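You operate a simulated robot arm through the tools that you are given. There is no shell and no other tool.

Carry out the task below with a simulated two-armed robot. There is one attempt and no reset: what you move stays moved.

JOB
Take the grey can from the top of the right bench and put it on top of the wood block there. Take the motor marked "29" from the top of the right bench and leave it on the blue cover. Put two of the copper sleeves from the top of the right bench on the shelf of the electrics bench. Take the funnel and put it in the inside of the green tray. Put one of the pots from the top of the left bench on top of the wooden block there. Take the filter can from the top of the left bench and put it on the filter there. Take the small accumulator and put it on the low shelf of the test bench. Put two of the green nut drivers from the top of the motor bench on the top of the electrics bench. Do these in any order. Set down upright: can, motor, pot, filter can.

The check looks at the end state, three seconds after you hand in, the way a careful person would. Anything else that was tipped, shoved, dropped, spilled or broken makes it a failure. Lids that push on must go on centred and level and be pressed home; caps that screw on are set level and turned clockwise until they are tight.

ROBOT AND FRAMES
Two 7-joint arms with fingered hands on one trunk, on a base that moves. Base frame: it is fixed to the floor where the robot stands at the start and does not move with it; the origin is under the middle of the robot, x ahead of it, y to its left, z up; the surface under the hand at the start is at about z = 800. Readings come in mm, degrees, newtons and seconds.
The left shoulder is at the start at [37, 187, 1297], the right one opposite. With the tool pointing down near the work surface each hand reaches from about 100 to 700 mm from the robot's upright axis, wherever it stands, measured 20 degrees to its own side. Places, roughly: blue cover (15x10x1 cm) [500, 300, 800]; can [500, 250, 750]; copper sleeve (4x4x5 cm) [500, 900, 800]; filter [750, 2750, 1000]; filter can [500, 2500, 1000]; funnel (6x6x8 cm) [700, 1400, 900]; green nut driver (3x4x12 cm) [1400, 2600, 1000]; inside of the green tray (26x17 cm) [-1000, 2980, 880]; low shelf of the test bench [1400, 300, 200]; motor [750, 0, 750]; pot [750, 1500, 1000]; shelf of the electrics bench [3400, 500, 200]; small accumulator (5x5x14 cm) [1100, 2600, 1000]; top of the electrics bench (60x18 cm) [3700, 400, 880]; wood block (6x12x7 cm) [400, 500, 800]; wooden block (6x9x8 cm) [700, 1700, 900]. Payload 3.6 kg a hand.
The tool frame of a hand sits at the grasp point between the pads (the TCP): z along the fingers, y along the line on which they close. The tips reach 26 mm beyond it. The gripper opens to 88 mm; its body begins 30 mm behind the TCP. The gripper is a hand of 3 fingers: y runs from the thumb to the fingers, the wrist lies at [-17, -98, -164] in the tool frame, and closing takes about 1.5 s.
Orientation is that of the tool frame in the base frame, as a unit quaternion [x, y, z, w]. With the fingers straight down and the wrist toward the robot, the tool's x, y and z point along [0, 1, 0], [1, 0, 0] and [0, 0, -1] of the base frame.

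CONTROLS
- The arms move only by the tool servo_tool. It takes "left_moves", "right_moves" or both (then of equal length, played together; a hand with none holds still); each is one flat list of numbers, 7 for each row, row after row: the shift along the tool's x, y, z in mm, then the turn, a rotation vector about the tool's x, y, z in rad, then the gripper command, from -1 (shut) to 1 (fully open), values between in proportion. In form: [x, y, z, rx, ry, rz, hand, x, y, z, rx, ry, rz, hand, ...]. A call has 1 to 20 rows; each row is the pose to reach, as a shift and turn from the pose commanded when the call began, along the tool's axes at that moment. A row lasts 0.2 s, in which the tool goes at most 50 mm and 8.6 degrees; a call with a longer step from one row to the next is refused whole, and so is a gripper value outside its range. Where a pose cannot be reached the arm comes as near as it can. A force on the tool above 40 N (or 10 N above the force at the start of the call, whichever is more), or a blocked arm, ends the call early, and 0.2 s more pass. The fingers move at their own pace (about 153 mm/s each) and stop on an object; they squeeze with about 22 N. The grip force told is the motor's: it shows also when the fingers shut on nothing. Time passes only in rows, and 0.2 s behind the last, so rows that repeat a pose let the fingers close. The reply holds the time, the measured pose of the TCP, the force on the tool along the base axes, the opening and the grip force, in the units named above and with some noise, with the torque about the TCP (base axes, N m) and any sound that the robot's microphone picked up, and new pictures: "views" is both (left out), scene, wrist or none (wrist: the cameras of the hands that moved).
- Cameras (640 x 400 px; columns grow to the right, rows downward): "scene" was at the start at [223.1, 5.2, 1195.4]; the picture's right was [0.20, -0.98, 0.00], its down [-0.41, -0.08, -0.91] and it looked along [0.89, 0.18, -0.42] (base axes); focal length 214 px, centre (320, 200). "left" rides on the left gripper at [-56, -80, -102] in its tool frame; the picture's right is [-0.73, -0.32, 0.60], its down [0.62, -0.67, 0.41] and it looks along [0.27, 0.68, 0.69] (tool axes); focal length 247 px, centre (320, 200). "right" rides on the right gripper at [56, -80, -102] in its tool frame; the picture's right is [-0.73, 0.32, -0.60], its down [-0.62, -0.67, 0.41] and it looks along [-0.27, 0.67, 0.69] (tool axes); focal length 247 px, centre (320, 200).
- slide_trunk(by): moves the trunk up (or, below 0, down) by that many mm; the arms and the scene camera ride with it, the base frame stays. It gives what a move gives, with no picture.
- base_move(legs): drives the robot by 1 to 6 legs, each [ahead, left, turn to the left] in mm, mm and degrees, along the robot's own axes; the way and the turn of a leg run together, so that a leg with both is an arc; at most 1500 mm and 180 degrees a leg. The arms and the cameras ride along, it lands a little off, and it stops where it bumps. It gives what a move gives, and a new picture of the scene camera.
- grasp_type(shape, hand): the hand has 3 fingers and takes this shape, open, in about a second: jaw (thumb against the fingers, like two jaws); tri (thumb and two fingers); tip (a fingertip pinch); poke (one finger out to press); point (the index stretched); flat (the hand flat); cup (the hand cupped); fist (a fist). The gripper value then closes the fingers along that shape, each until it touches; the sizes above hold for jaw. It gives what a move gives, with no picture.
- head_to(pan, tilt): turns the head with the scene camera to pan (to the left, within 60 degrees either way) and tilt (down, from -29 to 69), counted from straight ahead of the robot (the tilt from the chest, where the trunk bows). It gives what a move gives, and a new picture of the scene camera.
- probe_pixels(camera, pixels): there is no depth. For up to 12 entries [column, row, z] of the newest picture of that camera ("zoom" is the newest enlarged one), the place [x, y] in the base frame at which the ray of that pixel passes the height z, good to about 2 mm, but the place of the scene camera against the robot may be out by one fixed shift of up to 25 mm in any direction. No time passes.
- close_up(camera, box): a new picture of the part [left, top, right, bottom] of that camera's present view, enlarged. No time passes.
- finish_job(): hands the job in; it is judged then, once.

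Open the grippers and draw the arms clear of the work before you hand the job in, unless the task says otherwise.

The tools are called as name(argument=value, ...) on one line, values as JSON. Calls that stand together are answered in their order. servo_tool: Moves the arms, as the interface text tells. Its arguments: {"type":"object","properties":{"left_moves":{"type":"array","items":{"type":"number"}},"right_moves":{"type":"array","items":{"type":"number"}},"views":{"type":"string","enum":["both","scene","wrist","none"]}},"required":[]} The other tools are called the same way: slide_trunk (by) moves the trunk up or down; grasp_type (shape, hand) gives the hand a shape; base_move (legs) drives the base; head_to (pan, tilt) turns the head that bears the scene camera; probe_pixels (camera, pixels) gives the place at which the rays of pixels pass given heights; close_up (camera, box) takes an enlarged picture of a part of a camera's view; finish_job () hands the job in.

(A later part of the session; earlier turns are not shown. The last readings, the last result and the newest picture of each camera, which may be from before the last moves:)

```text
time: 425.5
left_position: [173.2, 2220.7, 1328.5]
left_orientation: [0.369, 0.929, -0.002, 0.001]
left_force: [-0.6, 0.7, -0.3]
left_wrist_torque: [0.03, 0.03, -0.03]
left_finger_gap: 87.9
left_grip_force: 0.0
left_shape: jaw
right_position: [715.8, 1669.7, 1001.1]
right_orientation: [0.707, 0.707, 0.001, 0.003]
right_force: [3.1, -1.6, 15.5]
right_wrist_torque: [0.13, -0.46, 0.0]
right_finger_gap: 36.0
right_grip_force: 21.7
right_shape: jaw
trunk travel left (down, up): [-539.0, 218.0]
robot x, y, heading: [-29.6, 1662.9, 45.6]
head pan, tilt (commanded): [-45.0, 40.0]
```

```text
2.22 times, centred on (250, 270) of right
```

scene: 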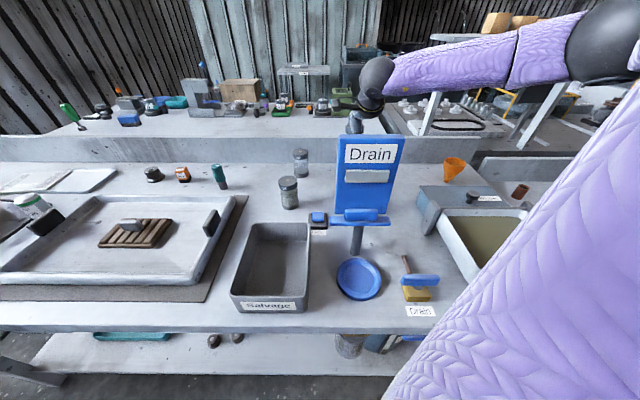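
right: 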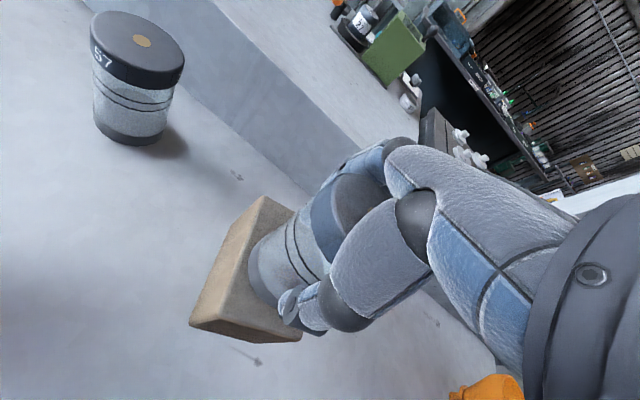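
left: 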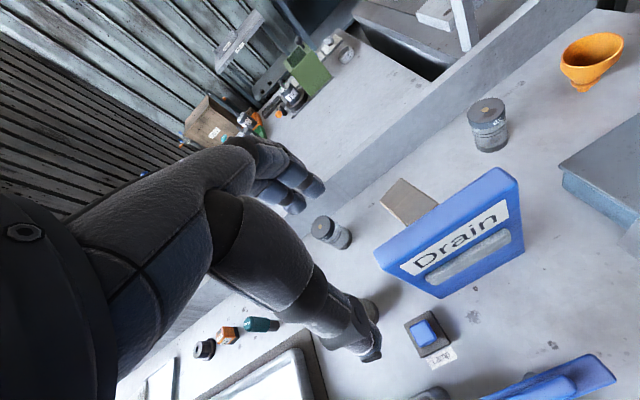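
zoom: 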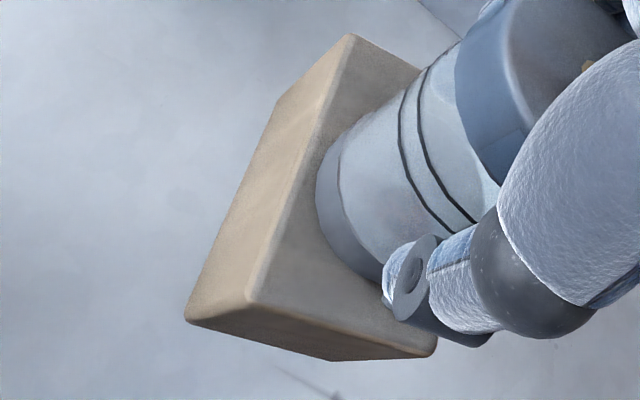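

The pot sits a few mm to the right of the block's centre; I lift 5 mm, shift 3 mm left and set it down again.

servo_tool(right_moves=[0, 0, -3, 0, 0, 0, -1, 0, 0, -6, 0, 0, 0, -1, 3, 1, -6, 0, 0, 0, -1, 3, 1, -4, 0, 0, 0, -1, 3, 1, -2.5, 0, 0, 0, -1, 3, 1, -2.5, 0, 0, 0, -1], views="none")

close_up(camera="right", box=[170, 180, 330, 360])

```text
time: 426.9
left_position: [176.0, 2219.6, 1328.7]
left_orientation: [0.37, 0.929, -0.001, -0.001]
left_force: [0.1, -0.2, -0.1]
left_wrist_torque: [-0.01, 0.02, 0.01]
left_finger_gap: 87.7
left_grip_force: 0.0
left_shape: jaw
right_position: [717.5, 1673.3, 1001.8]
right_orientation: [0.706, 0.708, -0.001, 0.002]
right_force: [0.1, -0.4, -3.5]
right_wrist_torque: [0.0, 0.0, 0.0]
right_finger_gap: 35.9
right_grip_force: 21.9
right_shape: jaw
trunk travel left (down, up): [-539.0, 218.0]
robot x, y, heading: [-24.7, 1667.8, 45.3]
head pan, tilt (commanded): [-45.0, 40.0]
```

```text
2.22 times, centred on (250, 270) of right
```

zoom: 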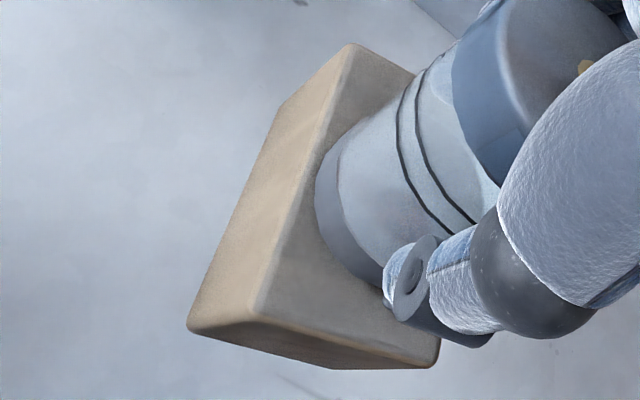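

Now centred (≈5 mm margin). I lower until contact.

servo_tool(right_moves=[0, 0, 1, 0, 0, 0, -1, 0, 0, 2, 0, 0, 0, -1, 0, 0, 2, 0, 0, 0, -1], views="none")

```text
time: 427.7
left_position: [174.7, 2220.0, 1327.8]
left_orientation: [0.369, 0.929, -0.001, 0.0]
left_force: [0.9, 0.0, 0.5]
left_wrist_torque: [-0.01, 0.0, 0.01]
left_finger_gap: 87.9
left_grip_force: 0.0
left_shape: jaw
right_position: [718.5, 1673.2, 1001.6]
right_orientation: [0.707, 0.708, 0.0, 0.003]
right_force: [-0.8, 1.4, 3.6]
right_wrist_torque: [0.08, -0.13, -0.01]
right_finger_gap: 36.1
right_grip_force: 22.1
right_shape: jaw
trunk travel left (down, up): [-539.0, 218.0]
robot x, y, heading: [-25.8, 1665.1, 45.5]
head pan, tilt (commanded): [-45.0, 40.0]
```

Contact. I open the hand gradually and lift straight up.

servo_tool(right_moves=[0, 0, -0.5, 0, 0, 0, -0.15, 0, 0, -0.5, 0, 0, 0, 0, 0, 0, -0.5, 0, 0, 0, 0.2, 0, 0, -0.5, 0, 0, 0, 0.45, 0, 0, -0.5, 0, 0, 0, 0.7, 0, 0, -0.5, 0, 0, 0, 0.7, 0, 0, -0.5, 0, 0, 0, 0.7], views="wrist")

servo_tool(right_moves=[0, 0, -10, 0, 0, 0, 0.72, 0, 0, -25, 0, 0, 0, 0.72, 0, 0, -50, 0, 0, 0, 0.72, 0, 0, -80, 0, 0, 0, 0.72, 0, 0, -120, 0, 0, 0, 0.72, 0, 0, -160, 0, 0, 0, 0.72], views="both")

```text
time: 429.3
left_position: [174.4, 2221.2, 1327.1]
left_orientation: [0.37, 0.929, -0.001, -0.001]
left_force: [0.3, -0.6, -0.8]
left_wrist_torque: [0.02, 0.02, 0.0]
left_finger_gap: 88.2
left_grip_force: 0.1
left_shape: jaw
right_position: [717.5, 1672.6, 1001.8]
right_orientation: [0.707, 0.708, 0.0, 0.003]
right_force: [-1.6, 1.6, 0.3]
right_wrist_torque: [0.01, 0.0, 0.0]
right_finger_gap: 74.7
right_grip_force: 0.1
right_shape: jaw
trunk travel left (down, up): [-539.0, 218.0]
robot x, y, heading: [-28.4, 1668.9, 45.7]
head pan, tilt (commanded): [-45.0, 40.0]
```

right: 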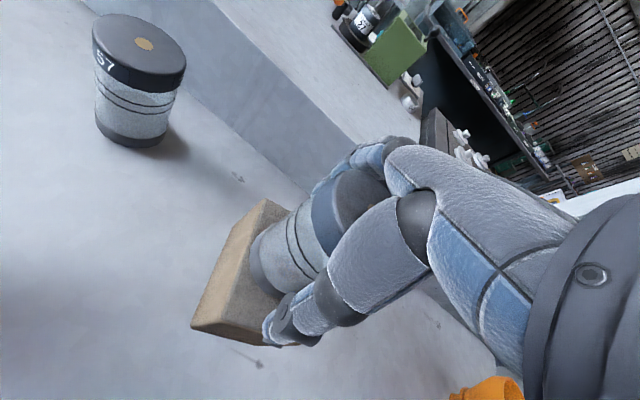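

```text
time: 430.7
left_position: [174.2, 2220.0, 1327.5]
left_orientation: [0.369, 0.929, -0.001, 0.0]
left_force: [0.4, 0.1, -0.3]
left_wrist_torque: [0.02, -0.01, 0.0]
left_finger_gap: 87.9
left_grip_force: 0.1
left_shape: jaw
right_position: [716.6, 1676.1, 1160.2]
right_orientation: [0.706, 0.708, -0.001, 0.003]
right_force: [0.1, -1.1, -0.8]
right_wrist_torque: [-0.03, -0.01, 0.0]
right_finger_gap: 75.7
right_grip_force: 0.1
right_shape: jaw
trunk travel left (down, up): [-539.0, 218.0]
robot x, y, heading: [-25.2, 1665.0, 45.6]
head pan, tilt (commanded): [-45.0, 40.0]
```

scene: 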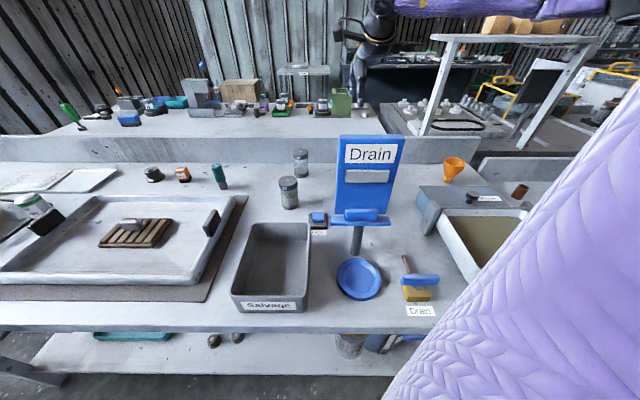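
right: 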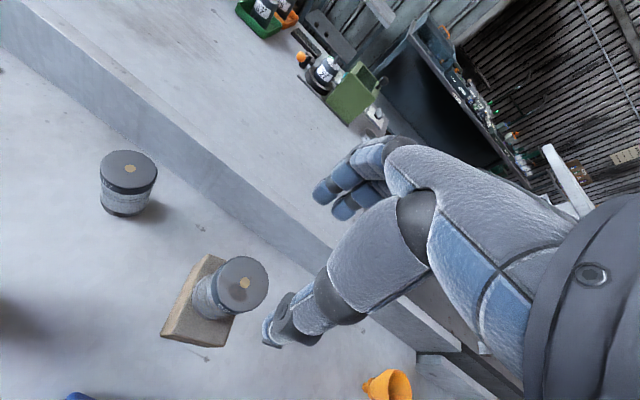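

Pot 92 stands upright on the block. Next the funnel: I probe it using the earlier left picture and the current right picture.

probe_pixels(camera="left", pixels=[[584, 91.2, 880], [594, 50, 960], [580, 88, 880], [560, 62, 960], [624, 42, 960]])

probe_pixels(camera="right", pixels=[[366, 385, 880], [396, 388, 960], [380, 385, 920]])

close_up(camera="scene", box=[400, 130, 560, 270])

```text
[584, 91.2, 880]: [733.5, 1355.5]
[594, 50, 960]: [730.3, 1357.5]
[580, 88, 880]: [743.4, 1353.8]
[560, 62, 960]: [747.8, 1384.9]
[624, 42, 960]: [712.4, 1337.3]
```

```text
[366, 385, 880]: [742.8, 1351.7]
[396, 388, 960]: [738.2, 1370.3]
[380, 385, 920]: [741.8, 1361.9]
```

```text
2.86 times, centred on (480, 200) of scene
```

zoom: 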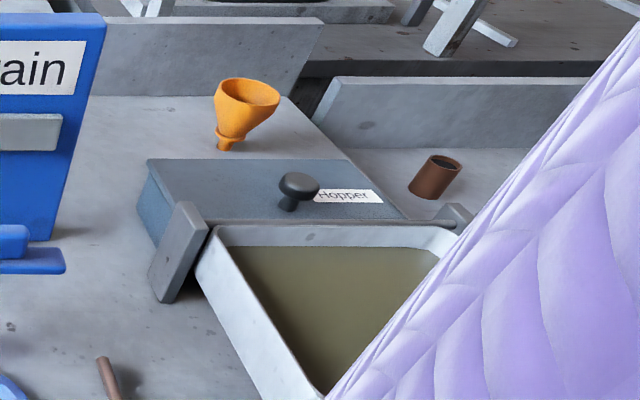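

The funnel is at ≈(738,1357), rim ≈960. I move the right hand to a viewing pose at (690,1310,1120).

servo_tool(right_moves=[-41, -3, 0, 0, 0, 0, 1, -82, -6, 0, 0, 0, 0, 1, -122, -9, 0, 0, 0, 0, 1, -163, -12, 0, 0, 0, 0, 1, -204, -15, 0, 0, 0, 0, 1, -244, -18, 0, 0, 0, 0, 1, -285, -21, 0, 0, 0, 0, 1, -326, -24, 20, 0, 0, 0, 1, -366, -27, 40, 0, 0, 0, 1], views="both")

close_up(camera="right", box=[150, 160, 310, 290])

```text
time: 432.7
left_position: [174.4, 2219.6, 1327.7]
left_orientation: [0.37, 0.929, 0.0, 0.0]
left_force: [0.7, 0.6, -0.4]
left_wrist_torque: [0.03, -0.01, 0.03]
left_finger_gap: 87.9
left_grip_force: 0.0
left_shape: jaw
right_position: [691.8, 1306.9, 1123.9]
right_orientation: [0.706, 0.709, 0.0, 0.004]
right_force: [-0.4, -0.2, -0.8]
right_wrist_torque: [0.04, 0.02, -0.01]
right_finger_gap: 88.0
right_grip_force: 0.2
right_shape: jaw
trunk travel left (down, up): [-539.0, 218.0]
robot x, y, heading: [-22.7, 1666.8, 45.4]
head pan, tilt (commanded): [-45.0, 40.0]
```

scene: 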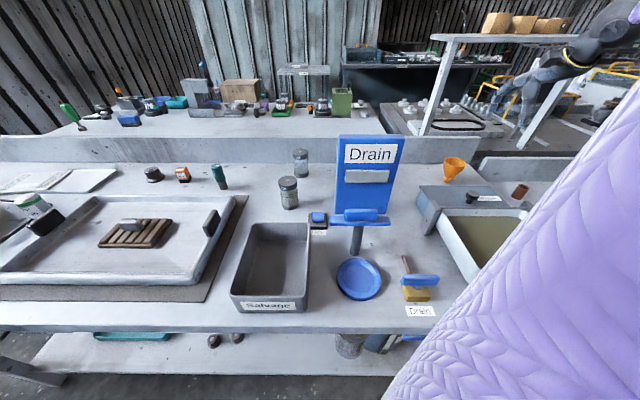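
right: 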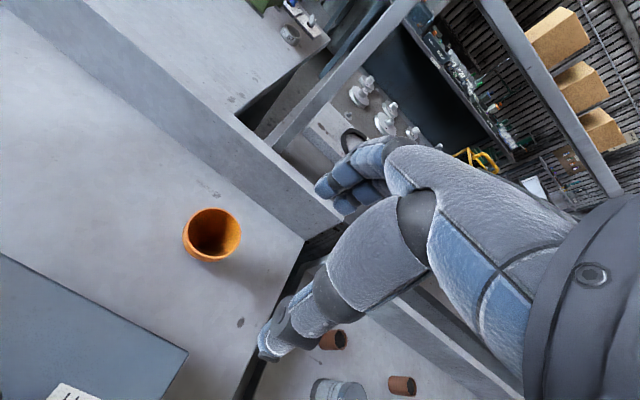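

```text
3.08 times, centred on (230, 225) of right
```

zoom: 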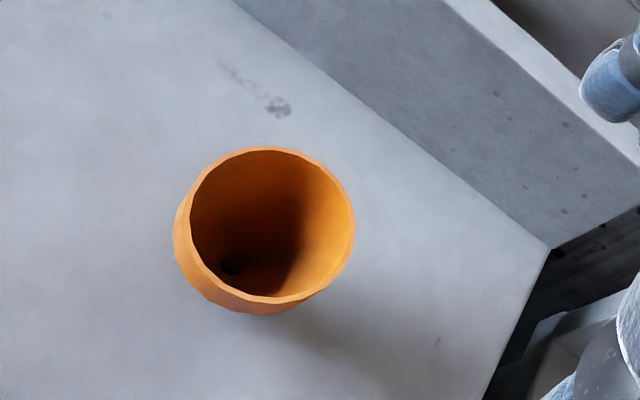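

I probe the rim's centre and the inner hole to get the axis.

probe_pixels(camera="right", pixels=[[213, 232, 960], [213, 232, 950], [213, 232, 970], [201.5, 245, 900], [201.5, 245, 880], [186.5, 232, 960], [241, 232, 960]])

```text
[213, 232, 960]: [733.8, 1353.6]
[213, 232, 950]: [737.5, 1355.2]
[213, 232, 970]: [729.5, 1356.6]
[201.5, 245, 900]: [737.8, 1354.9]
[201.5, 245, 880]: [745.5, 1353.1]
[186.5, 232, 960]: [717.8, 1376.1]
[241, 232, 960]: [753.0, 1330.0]
```

Funnel axis ≈(737,1354), rim ≈957. I move above it with the hand fully open and check alignment.

servo_tool(right_moves=[16, 15, 28, 0, 0, 0, 1, 32, 30, 56, 0, 0, 0, 1, 47.6, 45.2, 84, 0, 0, 0, 1, 47.6, 45.2, 84, 0, 0, 0, 1], views="wrist")

close_up(camera="right", box=[190, 190, 350, 320])

```text
time: 433.7
left_position: [174.2, 2219.6, 1327.3]
left_orientation: [0.37, 0.929, 0.0, 0.0]
left_force: [0.1, -0.6, -0.6]
left_wrist_torque: [-0.01, -0.03, 0.01]
left_finger_gap: 87.9
left_grip_force: 0.1
left_shape: jaw
right_position: [735.9, 1353.3, 1038.2]
right_orientation: [0.707, 0.707, -0.001, 0.003]
right_force: [-0.4, 0.1, 0.1]
right_wrist_torque: [-0.01, -0.02, -0.02]
right_finger_gap: 87.8
right_grip_force: 0.1
right_shape: jaw
trunk travel left (down, up): [-539.0, 218.0]
robot x, y, heading: [-25.9, 1671.5, 45.5]
head pan, tilt (commanded): [-45.0, 40.0]
```

right: 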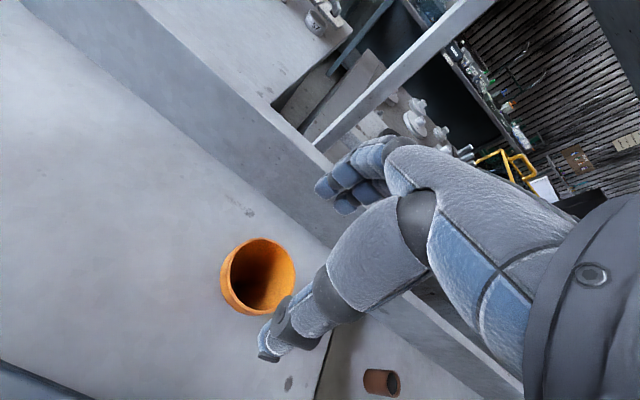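

```text
3.08 times, centred on (270, 255) of right
```

zoom: 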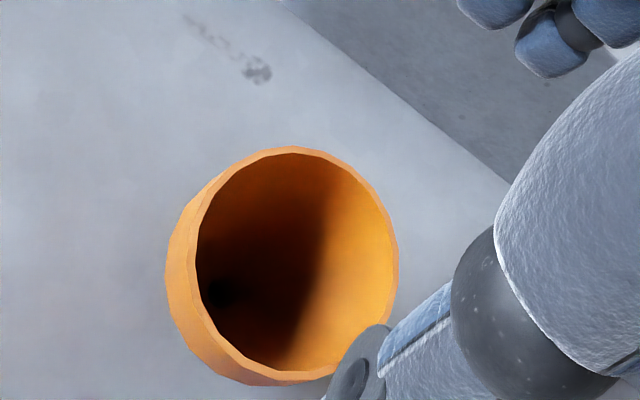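

The rim centre is ≈4–6 mm nearer; I correct by −4 mm and descend to z≈950.

servo_tool(right_moves=[1, -4, 25, 0, 0, 0, 1, 1, -4, 50, 0, 0, 0, 1, 1, -4, 75, 0, 0, 0, 1, 1, -4, 88, 0, 0, 0, 1, 1, -4, 88, 0, 0, 0, 1], views="wrist")

close_up(camera="right", box=[210, 170, 410, 340])

```text
time: 434.9
left_position: [175.6, 2220.1, 1328.7]
left_orientation: [0.37, 0.929, -0.001, 0.0]
left_force: [0.5, -0.3, 1.5]
left_wrist_torque: [-0.02, -0.01, -0.01]
left_finger_gap: 87.9
left_grip_force: 0.0
left_shape: jaw
right_position: [732.4, 1353.5, 948.7]
right_orientation: [0.707, 0.708, -0.001, 0.002]
right_force: [0.1, -0.1, -0.2]
right_wrist_torque: [0.02, -0.02, 0.0]
right_finger_gap: 87.4
right_grip_force: 0.1
right_shape: jaw
trunk travel left (down, up): [-539.0, 218.0]
robot x, y, heading: [-24.8, 1666.2, 45.7]
head pan, tilt (commanded): [-45.0, 40.0]
```

right: 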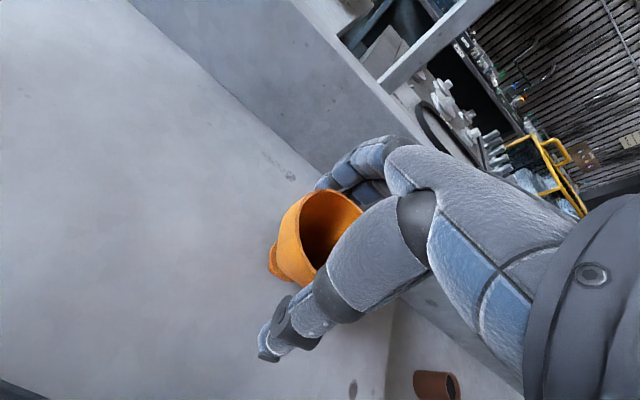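

```text
2.35 times, centred on (310, 255) of right
```

zoom: 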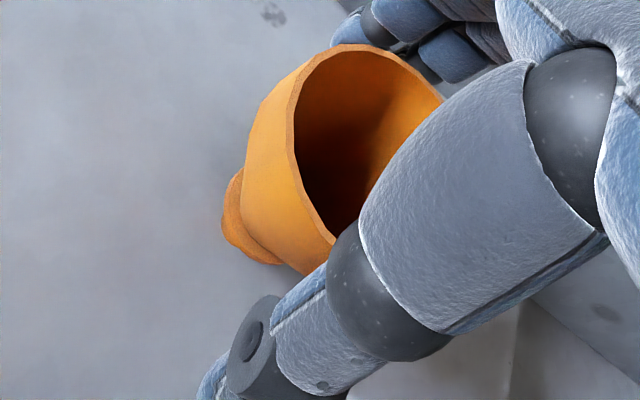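

The rim is between thumb and fingers near the TCP. I close slowly so the light funnel isn't knocked.

servo_tool(right_moves=[0, 0, 0, 0, 0, 0, 0.8, 0, 0, 0, 0, 0, 0, 0.65, 0, 0, 0, 0, 0, 0, 0.55, 0, 0, 0, 0, 0, 0, 0.45, 0, 0, 0, 0, 0, 0, 0.38, 0, 0, 0, 0, 0, 0, 0.32, 0, 0, 0, 0, 0, 0, 0.26, 0, 0, 0, 0, 0, 0, 0.2, 0, 0, 0, 0, 0, 0, 0.1, 0, 0, 0, 0, 0, 0, 0, 0, 0, 0, 0, 0, 0, -0.3, 0, 0, 0, 0, 0, 0, -1, 0, 0, 0, 0, 0, 0, -1, 0, 0, 0, 0, 0, 0, -1], views="wrist")

close_up(camera="right", box=[210, 170, 410, 340])

```text
time: 437.9
left_position: [174.3, 2220.3, 1328.3]
left_orientation: [0.37, 0.929, -0.001, 0.0]
left_force: [0.1, 0.6, -0.6]
left_wrist_torque: [0.03, -0.01, 0.02]
left_finger_gap: 87.8
left_grip_force: 0.1
left_shape: jaw
right_position: [732.5, 1355.2, 950.1]
right_orientation: [0.707, 0.708, 0.0, 0.003]
right_force: [-0.7, -0.4, 0.9]
right_wrist_torque: [-0.02, 0.0, 0.0]
right_finger_gap: 46.0
right_grip_force: 21.5
right_shape: jaw
trunk travel left (down, up): [-539.0, 218.0]
robot x, y, heading: [-26.9, 1667.9, 45.2]
head pan, tilt (commanded): [-45.0, 40.0]
```

right: 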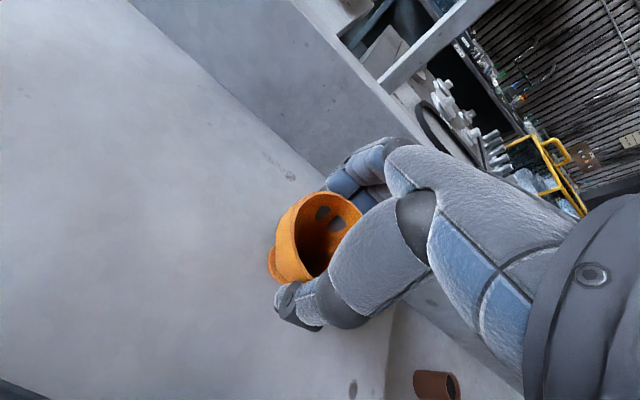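

```text
2.35 times, centred on (310, 255) of right
```

zoom: 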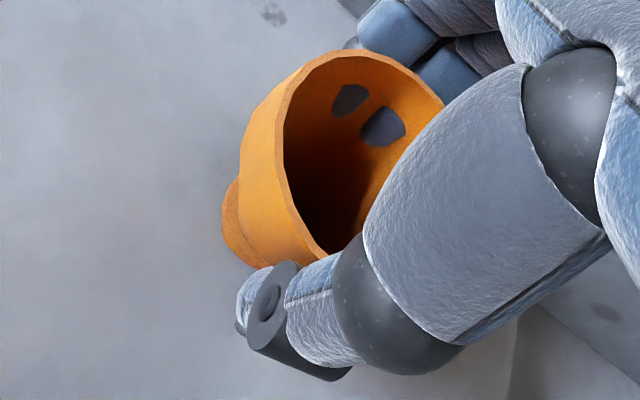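

The funnel is gripped (gap 46 mm). I lift it 20 mm to check it holds.

servo_tool(right_moves=[0, 0, -5, 0, 0, 0, -1, 0, 0, -12, 0, 0, 0, -1, 0, 0, -20, 0, 0, 0, -1, 0, 0, -20, 0, 0, 0, -1], views="wrist")

close_up(camera="right", box=[210, 170, 410, 340])

```text
time: 438.9
left_position: [174.7, 2219.9, 1328.5]
left_orientation: [0.37, 0.929, 0.0, -0.001]
left_force: [0.4, -0.1, 0.7]
left_wrist_torque: [0.0, -0.02, 0.01]
left_finger_gap: 88.0
left_grip_force: 0.1
left_shape: jaw
right_position: [732.4, 1356.3, 969.2]
right_orientation: [0.706, 0.708, -0.001, 0.003]
right_force: [-0.4, 0.5, -0.5]
right_wrist_torque: [0.0, 0.0, 0.05]
right_finger_gap: 46.2
right_grip_force: 21.9
right_shape: jaw
trunk travel left (down, up): [-539.0, 218.0]
robot x, y, heading: [-24.3, 1667.9, 45.6]
head pan, tilt (commanded): [-45.0, 40.0]
```

right: 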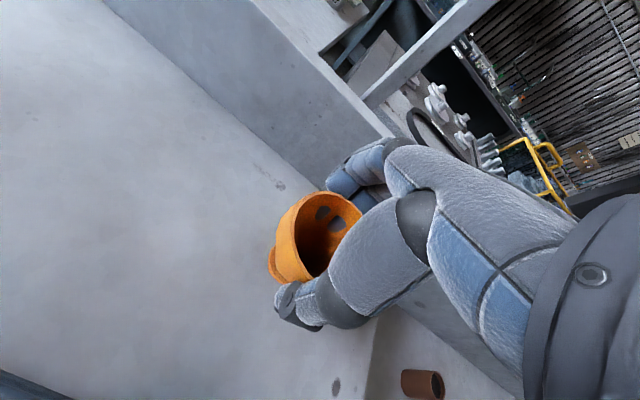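

```text
2.35 times, centred on (310, 255) of right
```

zoom: 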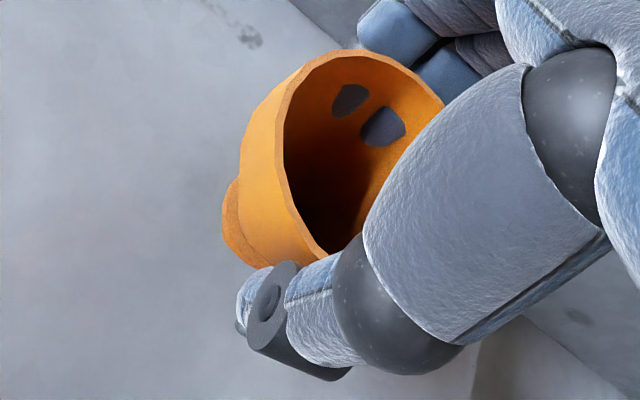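

The funnel is held. I lift to z≈1170 and retract the hand toward the robot.

servo_tool(right_moves=[0, 0, -40, 0, 0, 0, -1, 0, 0, -80, 0, 0, 0, -1, 0, 0, -120, 0, 0, 0, -1, 0, 0, -160, 0, 0, 0, -1, 0, 0, -200, 0, 0, 0, -1, 18, -38, -200, 0, 0, -0.08, -1, 36, -76, -200, 0, 0, -0.16, -1, 54, -113, -200, 0, 0, -0.24, -1, 72, -151, -200, 0, 0, -0.32, -1, 90, -189, -200, 0, 0, -0.4, -1, 108, -226, -200, 0, 0, -0.48, -1, 126, -264, -200, 0, 0, -0.56, -1, 144, -302, -200, 0, 0, -0.64, -1], views="wrist")

```text
time: 441.7
left_position: [176.5, 2219.5, 1328.7]
left_orientation: [0.37, 0.929, -0.001, 0.0]
left_force: [0.3, -0.7, 0.5]
left_wrist_torque: [-0.03, 0.0, 0.01]
left_finger_gap: 87.9
left_grip_force: 0.1
left_shape: jaw
right_position: [454.6, 1486.2, 1159.5]
right_orientation: [0.447, 0.895, -0.001, 0.002]
right_force: [-0.4, 0.3, -0.7]
right_wrist_torque: [-0.02, 0.01, -0.02]
right_finger_gap: 45.8
right_grip_force: 22.1
right_shape: jaw
right hand out of reach, approached as far as the arm can: row 13
trunk travel left (down, up): [-539.0, 218.0]
robot x, y, heading: [-26.2, 1665.5, 45.6]
head pan, tilt (commanded): [-45.0, 40.0]
```

right: 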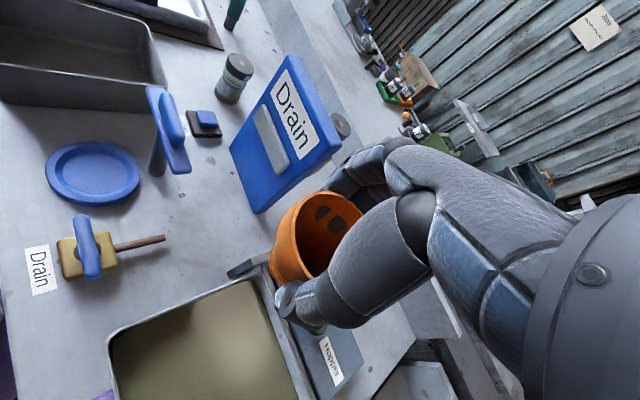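

Now I turn to face +y in the lane, shift toward its middle, and look for the green tray on the left side.

base_move(legs=[[-120, 120, 0], [0, 0, 44.5], [500, 0, 0]])

head_to(pan=35, tilt=25)

```text
time: 447.6
left_position: [-431.8, 2690.9, 1327.2]
left_orientation: [-0.007, 1.0, -0.001, 0.0]
left_force: [0.2, 0.0, 1.4]
left_wrist_torque: [0.01, 0.02, 0.04]
left_finger_gap: 88.3
left_grip_force: 0.1
left_shape: jaw
right_position: [280.8, 2359.4, 1160.1]
right_orientation: [0.079, 0.997, -0.001, 0.003]
right_force: [0.1, -0.4, -1.1]
right_wrist_torque: [-0.03, -0.03, 0.0]
right_finger_gap: 45.7
right_grip_force: 21.8
right_shape: jaw
trunk travel left (down, up): [-539.0, 218.0]
robot x, y, heading: [-187.5, 2153.4, 89.7]
head pan, tilt (commanded): [-45.0, 40.0]
```

scene: 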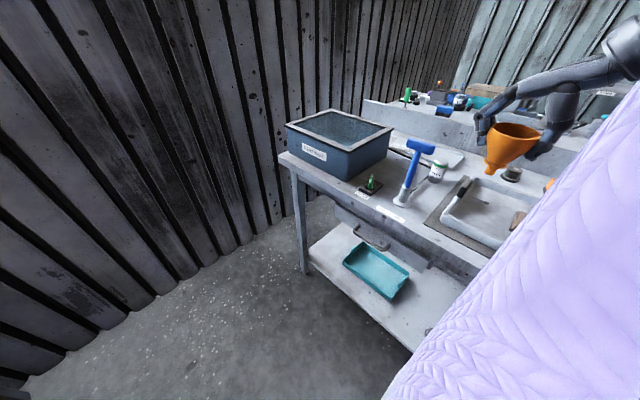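

```text
time: 449.2
left_position: [-432.0, 2691.2, 1326.5]
left_orientation: [-0.007, 1.0, -0.001, 0.0]
left_force: [0.1, 0.8, -0.3]
left_wrist_torque: [-0.03, 0.04, -0.01]
left_finger_gap: 88.1
left_grip_force: 0.0
left_shape: jaw
right_position: [280.8, 2359.4, 1160.5]
right_orientation: [0.078, 0.997, -0.001, 0.003]
right_force: [1.0, -0.2, -0.2]
right_wrist_torque: [-0.01, 0.03, 0.02]
right_finger_gap: 45.3
right_grip_force: 22.0
right_shape: jaw
trunk travel left (down, up): [-539.0, 218.0]
robot x, y, heading: [-192.6, 2157.9, 89.8]
head pan, tilt (commanded): [35.0, 25.0]
```

scene: 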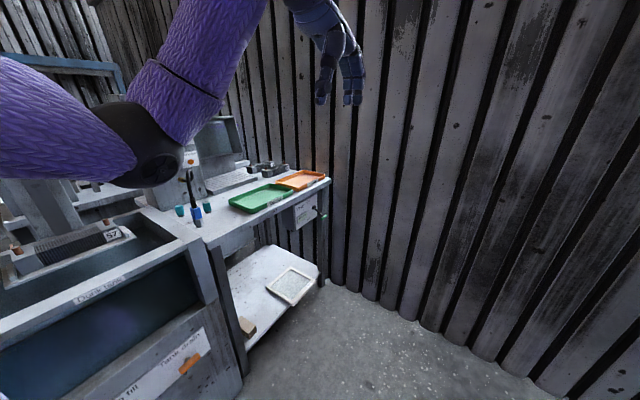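

The green tray is at (262,196), beside an orange one. I probe its corners and the bench edge.

close_up(camera="scene", box=[160, 130, 360, 260])

probe_pixels(camera="scene", pixels=[[230, 202, 890], [248, 212, 890], [296, 191, 890], [275, 183, 890], [262, 197, 875], [326, 183, 870], [230, 232, 870], [210, 245, 870], [320, 280, 0], [205, 250, 870]])

```text
3.08 times, centred on (260, 195) of scene
```

zoom: 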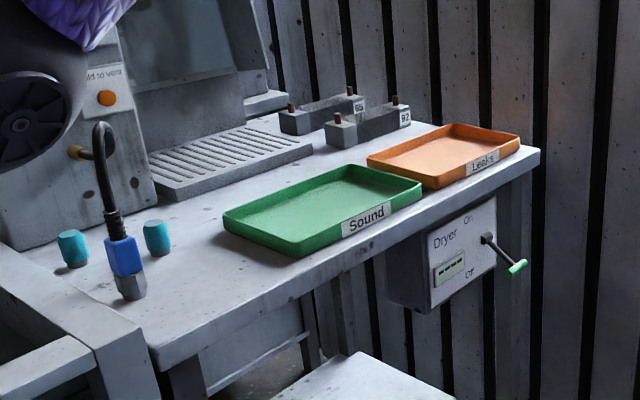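

```text
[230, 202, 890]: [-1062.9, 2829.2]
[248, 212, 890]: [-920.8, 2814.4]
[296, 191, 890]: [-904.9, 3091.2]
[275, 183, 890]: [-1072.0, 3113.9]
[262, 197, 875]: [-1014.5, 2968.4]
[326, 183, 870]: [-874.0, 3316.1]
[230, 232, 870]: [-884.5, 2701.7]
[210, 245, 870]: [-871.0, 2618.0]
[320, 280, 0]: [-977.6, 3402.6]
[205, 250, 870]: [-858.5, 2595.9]
```

The green tray's centre is ≈(−978,2980), bench front x≈−862. I turn 90° left to face it.

base_move(legs=[[0, 0, 90]])

head_to(pan=-35, tilt=25)

```text
time: 453.4
left_position: [-725.2, 1911.3, 1327.9]
left_orientation: [0.713, -0.701, 0.0, -0.001]
left_force: [-0.6, 0.7, 0.1]
left_wrist_torque: [0.01, 0.02, -0.02]
left_finger_gap: 87.9
left_grip_force: 0.2
left_shape: jaw
right_position: [-396.0, 2625.7, 1159.7]
right_orientation: [-0.65, 0.76, 0.002, 0.003]
right_force: [-0.5, 0.1, -0.4]
right_wrist_torque: [-0.05, -0.01, 0.01]
right_finger_gap: 45.7
right_grip_force: 21.5
right_shape: jaw
trunk travel left (down, up): [-539.0, 218.0]
robot x, y, heading: [-189.8, 2155.7, 179.6]
head pan, tilt (commanded): [35.0, 25.0]
```

scene: 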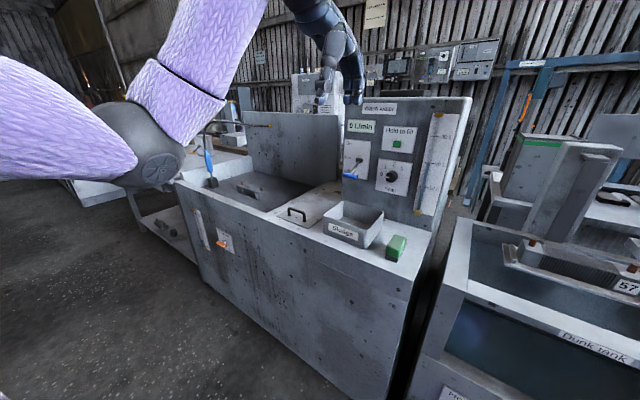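

```text
time: 454.8
left_position: [-725.7, 1910.9, 1326.5]
left_orientation: [0.713, -0.701, 0.001, 0.0]
left_force: [0.2, 0.1, -0.8]
left_wrist_torque: [0.01, 0.0, -0.02]
left_finger_gap: 88.0
left_grip_force: 0.0
left_shape: jaw
right_position: [-395.6, 2626.1, 1160.5]
right_orientation: [-0.65, 0.76, 0.001, 0.002]
right_force: [-0.2, -0.2, 0.1]
right_wrist_torque: [0.01, -0.01, 0.0]
right_finger_gap: 45.6
right_grip_force: 21.6
right_shape: jaw
trunk travel left (down, up): [-539.0, 218.0]
robot x, y, heading: [-191.9, 2154.3, 179.9]
head pan, tilt (commanded): [-35.0, 25.0]
```

scene: 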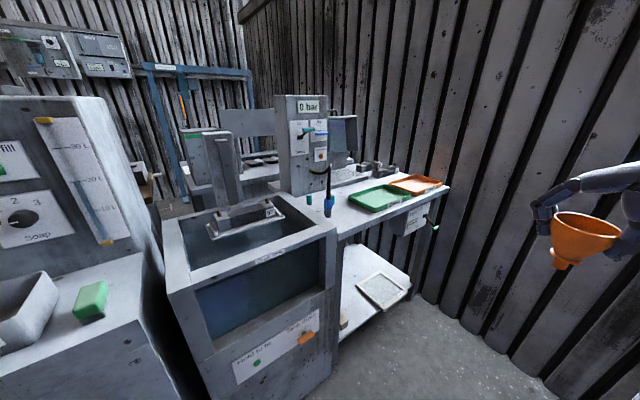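

Tall panels stand along this side, so I tuck the left hand aside and bring the right hand in front of its shoulder before driving.

servo_tool(left_moves=[18, -26, 0, 0, 0, 0, 1, 36, -52, 0, 0, 0, 0, 1, 53, -77, 0, 0, 0, 0, 1, 71, -103, 0, 0, 0, 0, 1, 89, -129, 0, 0, 0, 0, 1, 107, -155, 0, 0, 0, 0, 1, 124, -180, 0, 0, 0, 0, 1, 142, -206, 0, 0, 0, 0, 1, 160, -232, 0, 0, 0, 0, 1], right_moves=[35.8, 22, 0, 0, 0, -0.017, -1, 71.5, 44, 0, 0, 0, -0.035, -1, 107.3, 66, 0, 0, 0, -0.052, -1, 143, 88, 0, 0, 0, -0.07, -1, 179, 110, 0, 0, 0, -0.087, -1, 214.7, 132, 0, 0, 0, -0.105, -1, 250.4, 154, 0, 0, 0, -0.122, -1, 286.2, 176, 0, 0, 0, -0.14, -1, 322, 198, 0, 0, 0, -0.157, -1], views="none")

base_move(legs=[[0, -636, 0]])

head_to(pan=0, tilt=35)

```text
time: 456.8
left_position: [-492.5, 1754.2, 1326.9]
left_orientation: [0.712, -0.702, 0.001, -0.002]
left_force: [-0.1, 0.8, 0.0]
left_wrist_torque: [0.0, -0.01, 0.01]
left_finger_gap: 87.9
left_grip_force: 0.2
left_shape: jaw
right_position: [-642.1, 2333.3, 1157.7]
right_orientation: [0.708, -0.706, -0.001, -0.002]
right_force: [0.1, 0.2, -1.2]
right_wrist_torque: [-0.01, -0.01, 0.0]
right_finger_gap: 45.4
right_grip_force: 22.2
right_shape: jaw
right hand out of reach, approached as far as the arm can: row 1, 2, 3, 4, 5
trunk travel left (down, up): [-539.0, 218.0]
robot x, y, heading: [-190.4, 2152.6, 180.0]
head pan, tilt (commanded): [-35.0, 25.0]
```

```text
time: 460.4
left_position: [-490.7, 2401.0, 1328.2]
left_orientation: [0.709, -0.705, 0.001, -0.001]
left_force: [-0.6, -0.4, -0.5]
left_wrist_torque: [0.0, 0.0, 0.02]
left_finger_gap: 87.9
left_grip_force: 0.0
left_shape: jaw
right_position: [-635.1, 2984.2, 1158.7]
right_orientation: [-0.705, 0.709, 0.001, 0.001]
right_force: [0.1, 1.1, -0.4]
right_wrist_torque: [-0.01, 0.03, 0.0]
right_finger_gap: 45.3
right_grip_force: 22.2
right_shape: jaw
trunk travel left (down, up): [-539.0, 218.0]
robot x, y, heading: [-182.5, 2799.7, 179.3]
head pan, tilt (commanded): [-35.0, 25.0]
```

scene: 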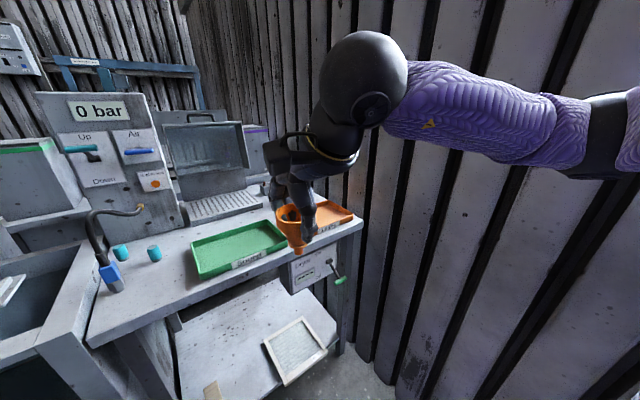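

```text
time: 461.4
left_position: [-490.3, 2401.4, 1328.2]
left_orientation: [0.71, -0.704, 0.0, -0.001]
left_force: [0.5, -0.6, 0.0]
left_wrist_torque: [0.02, -0.04, -0.01]
left_finger_gap: 87.8
left_grip_force: 0.2
left_shape: jaw
right_position: [-635.1, 2984.0, 1159.3]
right_orientation: [-0.705, 0.71, 0.0, 0.002]
right_force: [0.0, -0.1, -0.6]
right_wrist_torque: [0.0, 0.01, -0.01]
right_finger_gap: 45.4
right_grip_force: 21.8
right_shape: jaw
trunk travel left (down, up): [-539.0, 218.0]
robot x, y, heading: [-188.3, 2796.7, 179.1]
head pan, tilt (commanded): [0.0, 35.0]
```

scene: 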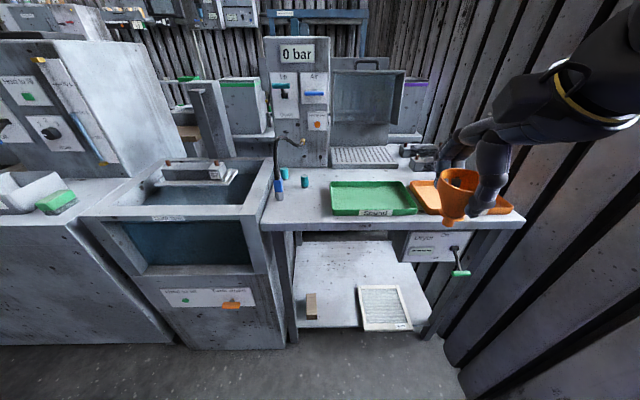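

The green tray is at (375,198). I probe its rim corners from this pose.

close_up(camera="scene", box=[260, 120, 540, 280])

probe_pixels(camera="scene", pixels=[[331, 182, 895], [333, 210, 895], [419, 208, 895], [402, 182, 895], [375, 197, 875], [330, 227, 870], [520, 217, 870], [368, 168, 880], [300, 165, 880]])

```text
2.29 times, centred on (400, 200) of scene
```

zoom: 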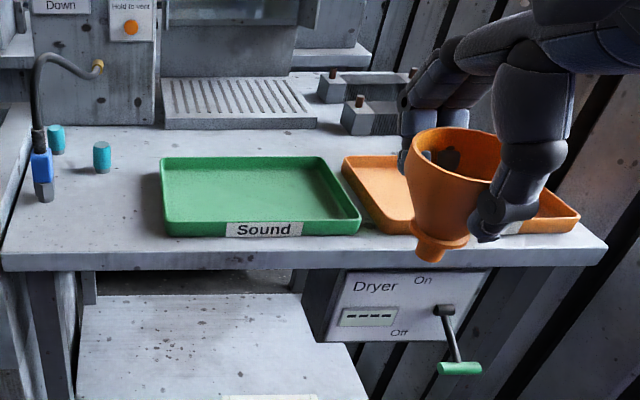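

```text
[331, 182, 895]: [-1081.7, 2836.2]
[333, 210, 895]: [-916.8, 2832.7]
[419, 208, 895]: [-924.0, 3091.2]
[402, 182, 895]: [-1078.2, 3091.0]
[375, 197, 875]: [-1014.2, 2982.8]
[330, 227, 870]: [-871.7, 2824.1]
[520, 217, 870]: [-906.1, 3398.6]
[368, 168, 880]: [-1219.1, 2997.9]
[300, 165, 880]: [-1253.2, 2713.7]
```

Tray interior centre ≈(−987,2980). I drive forward 200 mm, then extend the right arm over the tray.

base_move(legs=[[200, 0, 0.8]])

servo_tool(right_moves=[0, 38, 0, 0, 0, 0, -1, 0, 76, 0, 0, 0, 0, -1, 0, 114, 20, 0, 0, 0, -1, 0, 150, 50, 0, 0, 0, -1, 0, 150, 90, 0, 0, 0, -1, 0, 150, 130, 0, 0, 0, -1], views="both")

```text
time: 463.0
left_position: [-691.1, 2398.9, 1327.5]
left_orientation: [0.714, -0.701, 0.001, 0.0]
left_force: [-0.6, -0.2, 0.4]
left_wrist_torque: [0.0, 0.01, 0.01]
left_finger_gap: 88.1
left_grip_force: 0.0
left_shape: jaw
right_position: [-841.3, 2980.2, 1158.3]
right_orientation: [0.709, -0.705, -0.001, -0.002]
right_force: [-0.4, -0.2, -1.5]
right_wrist_torque: [0.04, -0.03, 0.0]
right_finger_gap: 45.5
right_grip_force: 21.7
right_shape: jaw
trunk travel left (down, up): [-539.0, 218.0]
robot x, y, heading: [-390.9, 2805.5, 180.1]
head pan, tilt (commanded): [0.0, 35.0]
```

scene: 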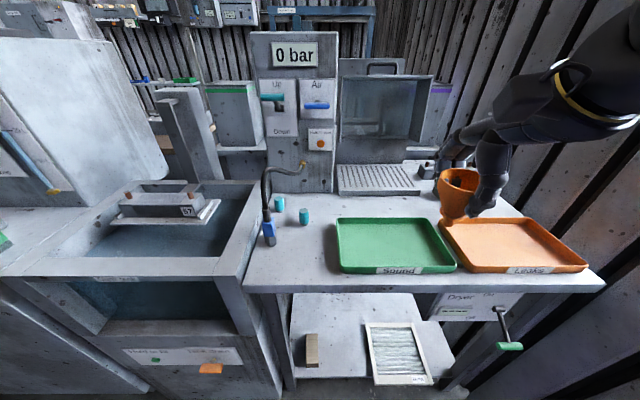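

```text
time: 464.4
left_position: [-689.8, 2398.2, 1327.5]
left_orientation: [0.714, -0.7, 0.001, -0.001]
left_force: [-0.2, 0.4, -1.0]
left_wrist_torque: [0.02, 0.0, -0.01]
left_finger_gap: 87.7
left_grip_force: 0.1
left_shape: jaw
right_position: [-993.4, 2980.8, 1027.3]
right_orientation: [0.709, -0.705, -0.001, -0.002]
right_force: [-1.1, 0.2, -0.6]
right_wrist_torque: [0.01, 0.01, 0.0]
right_finger_gap: 45.3
right_grip_force: 21.7
right_shape: jaw
trunk travel left (down, up): [-539.0, 218.0]
robot x, y, heading: [-391.0, 2802.7, 179.9]
head pan, tilt (commanded): [0.0, 35.0]
```

scene: 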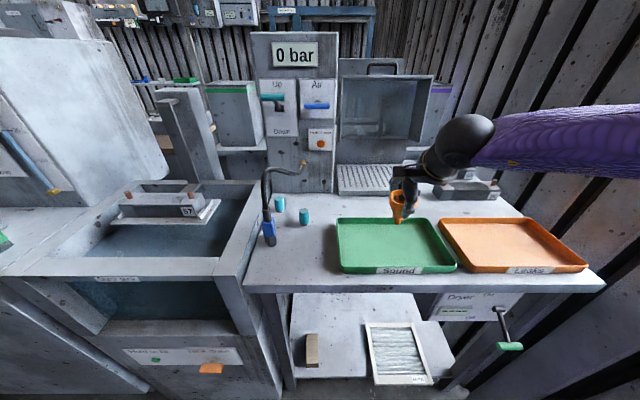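
right: 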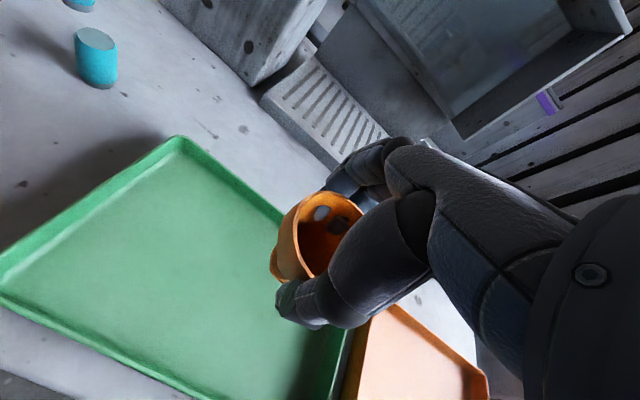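

I check the tray rim corners in the right wrist view.

probe_pixels(camera="right", pixels=[[178, 138, 895], [5, 265, 895], [347, 345, 895], [335, 395, 895], [280, 222, 895], [190, 395, 895], [185, 152, 885]])

```text
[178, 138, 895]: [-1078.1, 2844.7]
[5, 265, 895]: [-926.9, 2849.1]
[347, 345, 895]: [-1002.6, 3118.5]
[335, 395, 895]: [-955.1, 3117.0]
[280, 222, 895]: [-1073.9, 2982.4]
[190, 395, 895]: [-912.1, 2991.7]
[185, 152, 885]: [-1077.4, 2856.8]
```

The tray spans x −1076…−914, y 2847…3118; the funnel is over its centre. I lower it.

servo_tool(right_moves=[0, 0, 20, 0, 0, 0, -1, 0, 0, 40, 0, 0, 0, -1, 0, 0, 56, 0, 0, 0, -1, 0, 0, 60, 0, 0, 0, -1, 0, 0, 60, 0, 0, 0, -1], views="wrist")

servo_tool(right_moves=[0, 0, 2, 0, 0, 0, -1, 0, 0, 4, 0, 0, 0, -1, 0, 0, 4, 0, 0, 0, -1], views="none")

servo_tool(right_moves=[0, 0, 1.5, 0, 0, 0, -1, 0, 0, 3, 0, 0, 0, -1, 0, 0, 3, 0, 0, 0, -1], views="none")

```text
time: 465.6
left_position: [-688.3, 2399.4, 1327.9]
left_orientation: [0.714, -0.7, 0.001, -0.001]
left_force: [-0.3, -0.6, 0.5]
left_wrist_torque: [0.0, 0.01, -0.06]
left_finger_gap: 87.9
left_grip_force: 0.0
left_shape: jaw
right_position: [-991.2, 2979.7, 968.2]
right_orientation: [0.709, -0.705, -0.001, -0.001]
right_force: [-0.4, 1.0, 0.1]
right_wrist_torque: [0.05, -0.01, 0.01]
right_finger_gap: 45.4
right_grip_force: 22.2
right_shape: jaw
trunk travel left (down, up): [-539.0, 218.0]
robot x, y, heading: [-387.7, 2801.4, 179.8]
head pan, tilt (commanded): [0.0, 35.0]
```

right: 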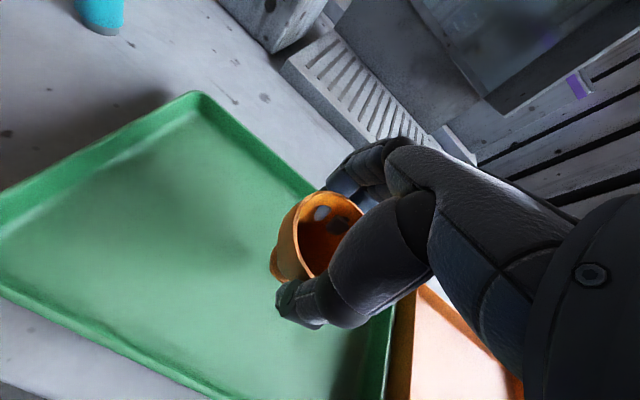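

```text
time: 466.4
left_position: [-689.6, 2398.7, 1327.9]
left_orientation: [0.714, -0.7, 0.0, -0.001]
left_force: [0.0, 0.7, 0.2]
left_wrist_torque: [0.03, -0.02, 0.02]
left_finger_gap: 87.7
left_grip_force: 0.0
left_shape: jaw
right_position: [-991.3, 2980.2, 964.0]
right_orientation: [0.709, -0.705, -0.001, -0.003]
right_force: [0.3, 0.2, -0.7]
right_wrist_torque: [-0.03, 0.02, -0.01]
right_finger_gap: 45.3
right_grip_force: 22.1
right_shape: jaw
trunk travel left (down, up): [-539.0, 218.0]
robot x, y, heading: [-392.6, 2800.6, 179.9]
head pan, tilt (commanded): [0.0, 35.0]
```

```text
time: 467.2
left_position: [-689.1, 2399.6, 1327.7]
left_orientation: [0.714, -0.7, 0.001, -0.001]
left_force: [0.0, -0.2, 0.4]
left_wrist_torque: [0.0, 0.01, 0.02]
left_finger_gap: 87.9
left_grip_force: 0.0
left_shape: jaw
right_position: [-990.4, 2978.7, 961.3]
right_orientation: [0.709, -0.706, -0.001, -0.003]
right_force: [-0.7, 0.3, 0.0]
right_wrist_torque: [0.0, 0.04, 0.01]
right_finger_gap: 45.3
right_grip_force: 22.0
right_shape: jaw
trunk travel left (down, up): [-539.0, 218.0]
robot x, y, heading: [-385.5, 2795.9, 179.9]
head pan, tilt (commanded): [0.0, 35.0]
```

servo_tool(right_moves=[0, 0, 1.5, 0, 0, 0, -1, 0, 0, 3, 0, 0, 0, -1, 0, 0, 3, 0, 0, 0, -1], views="none")

servo_tool(right_moves=[0, 0, 1.5, 0, 0, 0, -1, 0, 0, 3, 0, 0, 0, -1, 0, 0, 3, 0, 0, 0, -1], views="wrist")

```text
time: 468.0
left_position: [-689.9, 2398.9, 1329.0]
left_orientation: [0.714, -0.7, -0.001, 0.0]
left_force: [-0.4, 0.3, 0.0]
left_wrist_torque: [-0.04, -0.02, 0.0]
left_finger_gap: 87.8
left_grip_force: 0.1
left_shape: jaw
right_position: [-990.2, 2978.9, 957.4]
right_orientation: [0.709, -0.705, -0.001, -0.001]
right_force: [0.1, 0.3, -0.2]
right_wrist_torque: [-0.04, -0.02, 0.02]
right_finger_gap: 45.4
right_grip_force: 22.2
right_shape: jaw
trunk travel left (down, up): [-539.0, 218.0]
robot x, y, heading: [-387.9, 2799.1, 180.0]
head pan, tilt (commanded): [0.0, 35.0]
```

```text
time: 468.8
left_position: [-688.6, 2398.6, 1328.2]
left_orientation: [0.713, -0.701, 0.001, -0.001]
left_force: [-0.1, -0.3, -0.4]
left_wrist_torque: [0.01, 0.01, 0.01]
left_finger_gap: 87.7
left_grip_force: 0.2
left_shape: jaw
right_position: [-990.2, 2980.4, 956.0]
right_orientation: [0.709, -0.705, -0.001, -0.002]
right_force: [0.5, 0.3, -0.8]
right_wrist_torque: [0.01, 0.0, -0.02]
right_finger_gap: 45.5
right_grip_force: 22.1
right_shape: jaw
trunk travel left (down, up): [-539.0, 218.0]
robot x, y, heading: [-389.6, 2801.6, 179.9]
head pan, tilt (commanded): [0.0, 35.0]
```

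right: 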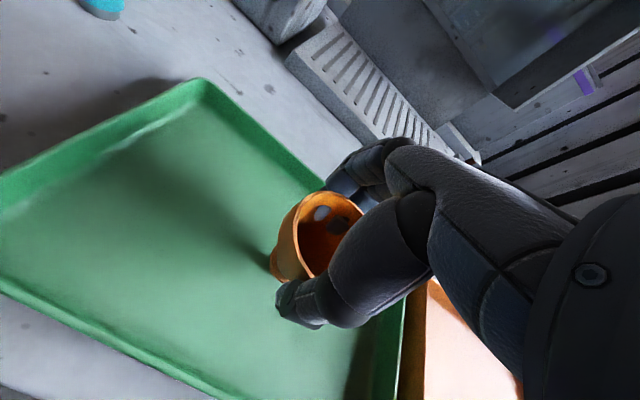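

servo_tool(right_moves=[0, 0, 1.5, 0, 0, 0, -1, 0, 0, 3, 0, 0, 0, -1, 0, 0, 3, 0, 0, 0, -1], views="none")

servo_tool(right_moves=[0, 0, 1, 0, 0, 0, -1, 0, 0, 2, 0, 0, 0, -1, 0, 0, 2, 0, 0, 0, -1], views="none")

```text
time: 469.6
left_position: [-690.3, 2399.0, 1328.4]
left_orientation: [0.714, -0.7, 0.001, -0.001]
left_force: [0.2, 0.1, 0.1]
left_wrist_torque: [0.01, -0.01, 0.01]
left_finger_gap: 87.8
left_grip_force: 0.1
left_shape: jaw
right_position: [-991.6, 2980.7, 952.3]
right_orientation: [0.708, -0.706, 0.0, -0.001]
right_force: [-0.2, -0.4, -1.0]
right_wrist_torque: [-0.01, 0.02, 0.0]
right_finger_gap: 45.2
right_grip_force: 21.4
right_shape: jaw
trunk travel left (down, up): [-539.0, 218.0]
robot x, y, heading: [-389.2, 2795.7, 179.9]
head pan, tilt (commanded): [0.0, 35.0]
```

```text
time: 470.4
left_position: [-688.9, 2398.9, 1327.9]
left_orientation: [0.714, -0.7, 0.0, -0.001]
left_force: [-0.5, -0.5, -0.3]
left_wrist_torque: [-0.02, 0.01, -0.02]
left_finger_gap: 88.0
left_grip_force: 0.1
left_shape: jaw
right_position: [-991.2, 2979.8, 950.7]
right_orientation: [0.709, -0.705, -0.001, -0.001]
right_force: [0.8, -0.2, 3.9]
right_wrist_torque: [0.01, -0.05, 0.0]
right_finger_gap: 45.2
right_grip_force: 22.1
right_shape: jaw
trunk travel left (down, up): [-539.0, 218.0]
robot x, y, heading: [-387.1, 2799.8, 179.9]
head pan, tilt (commanded): [0.0, 35.0]
```

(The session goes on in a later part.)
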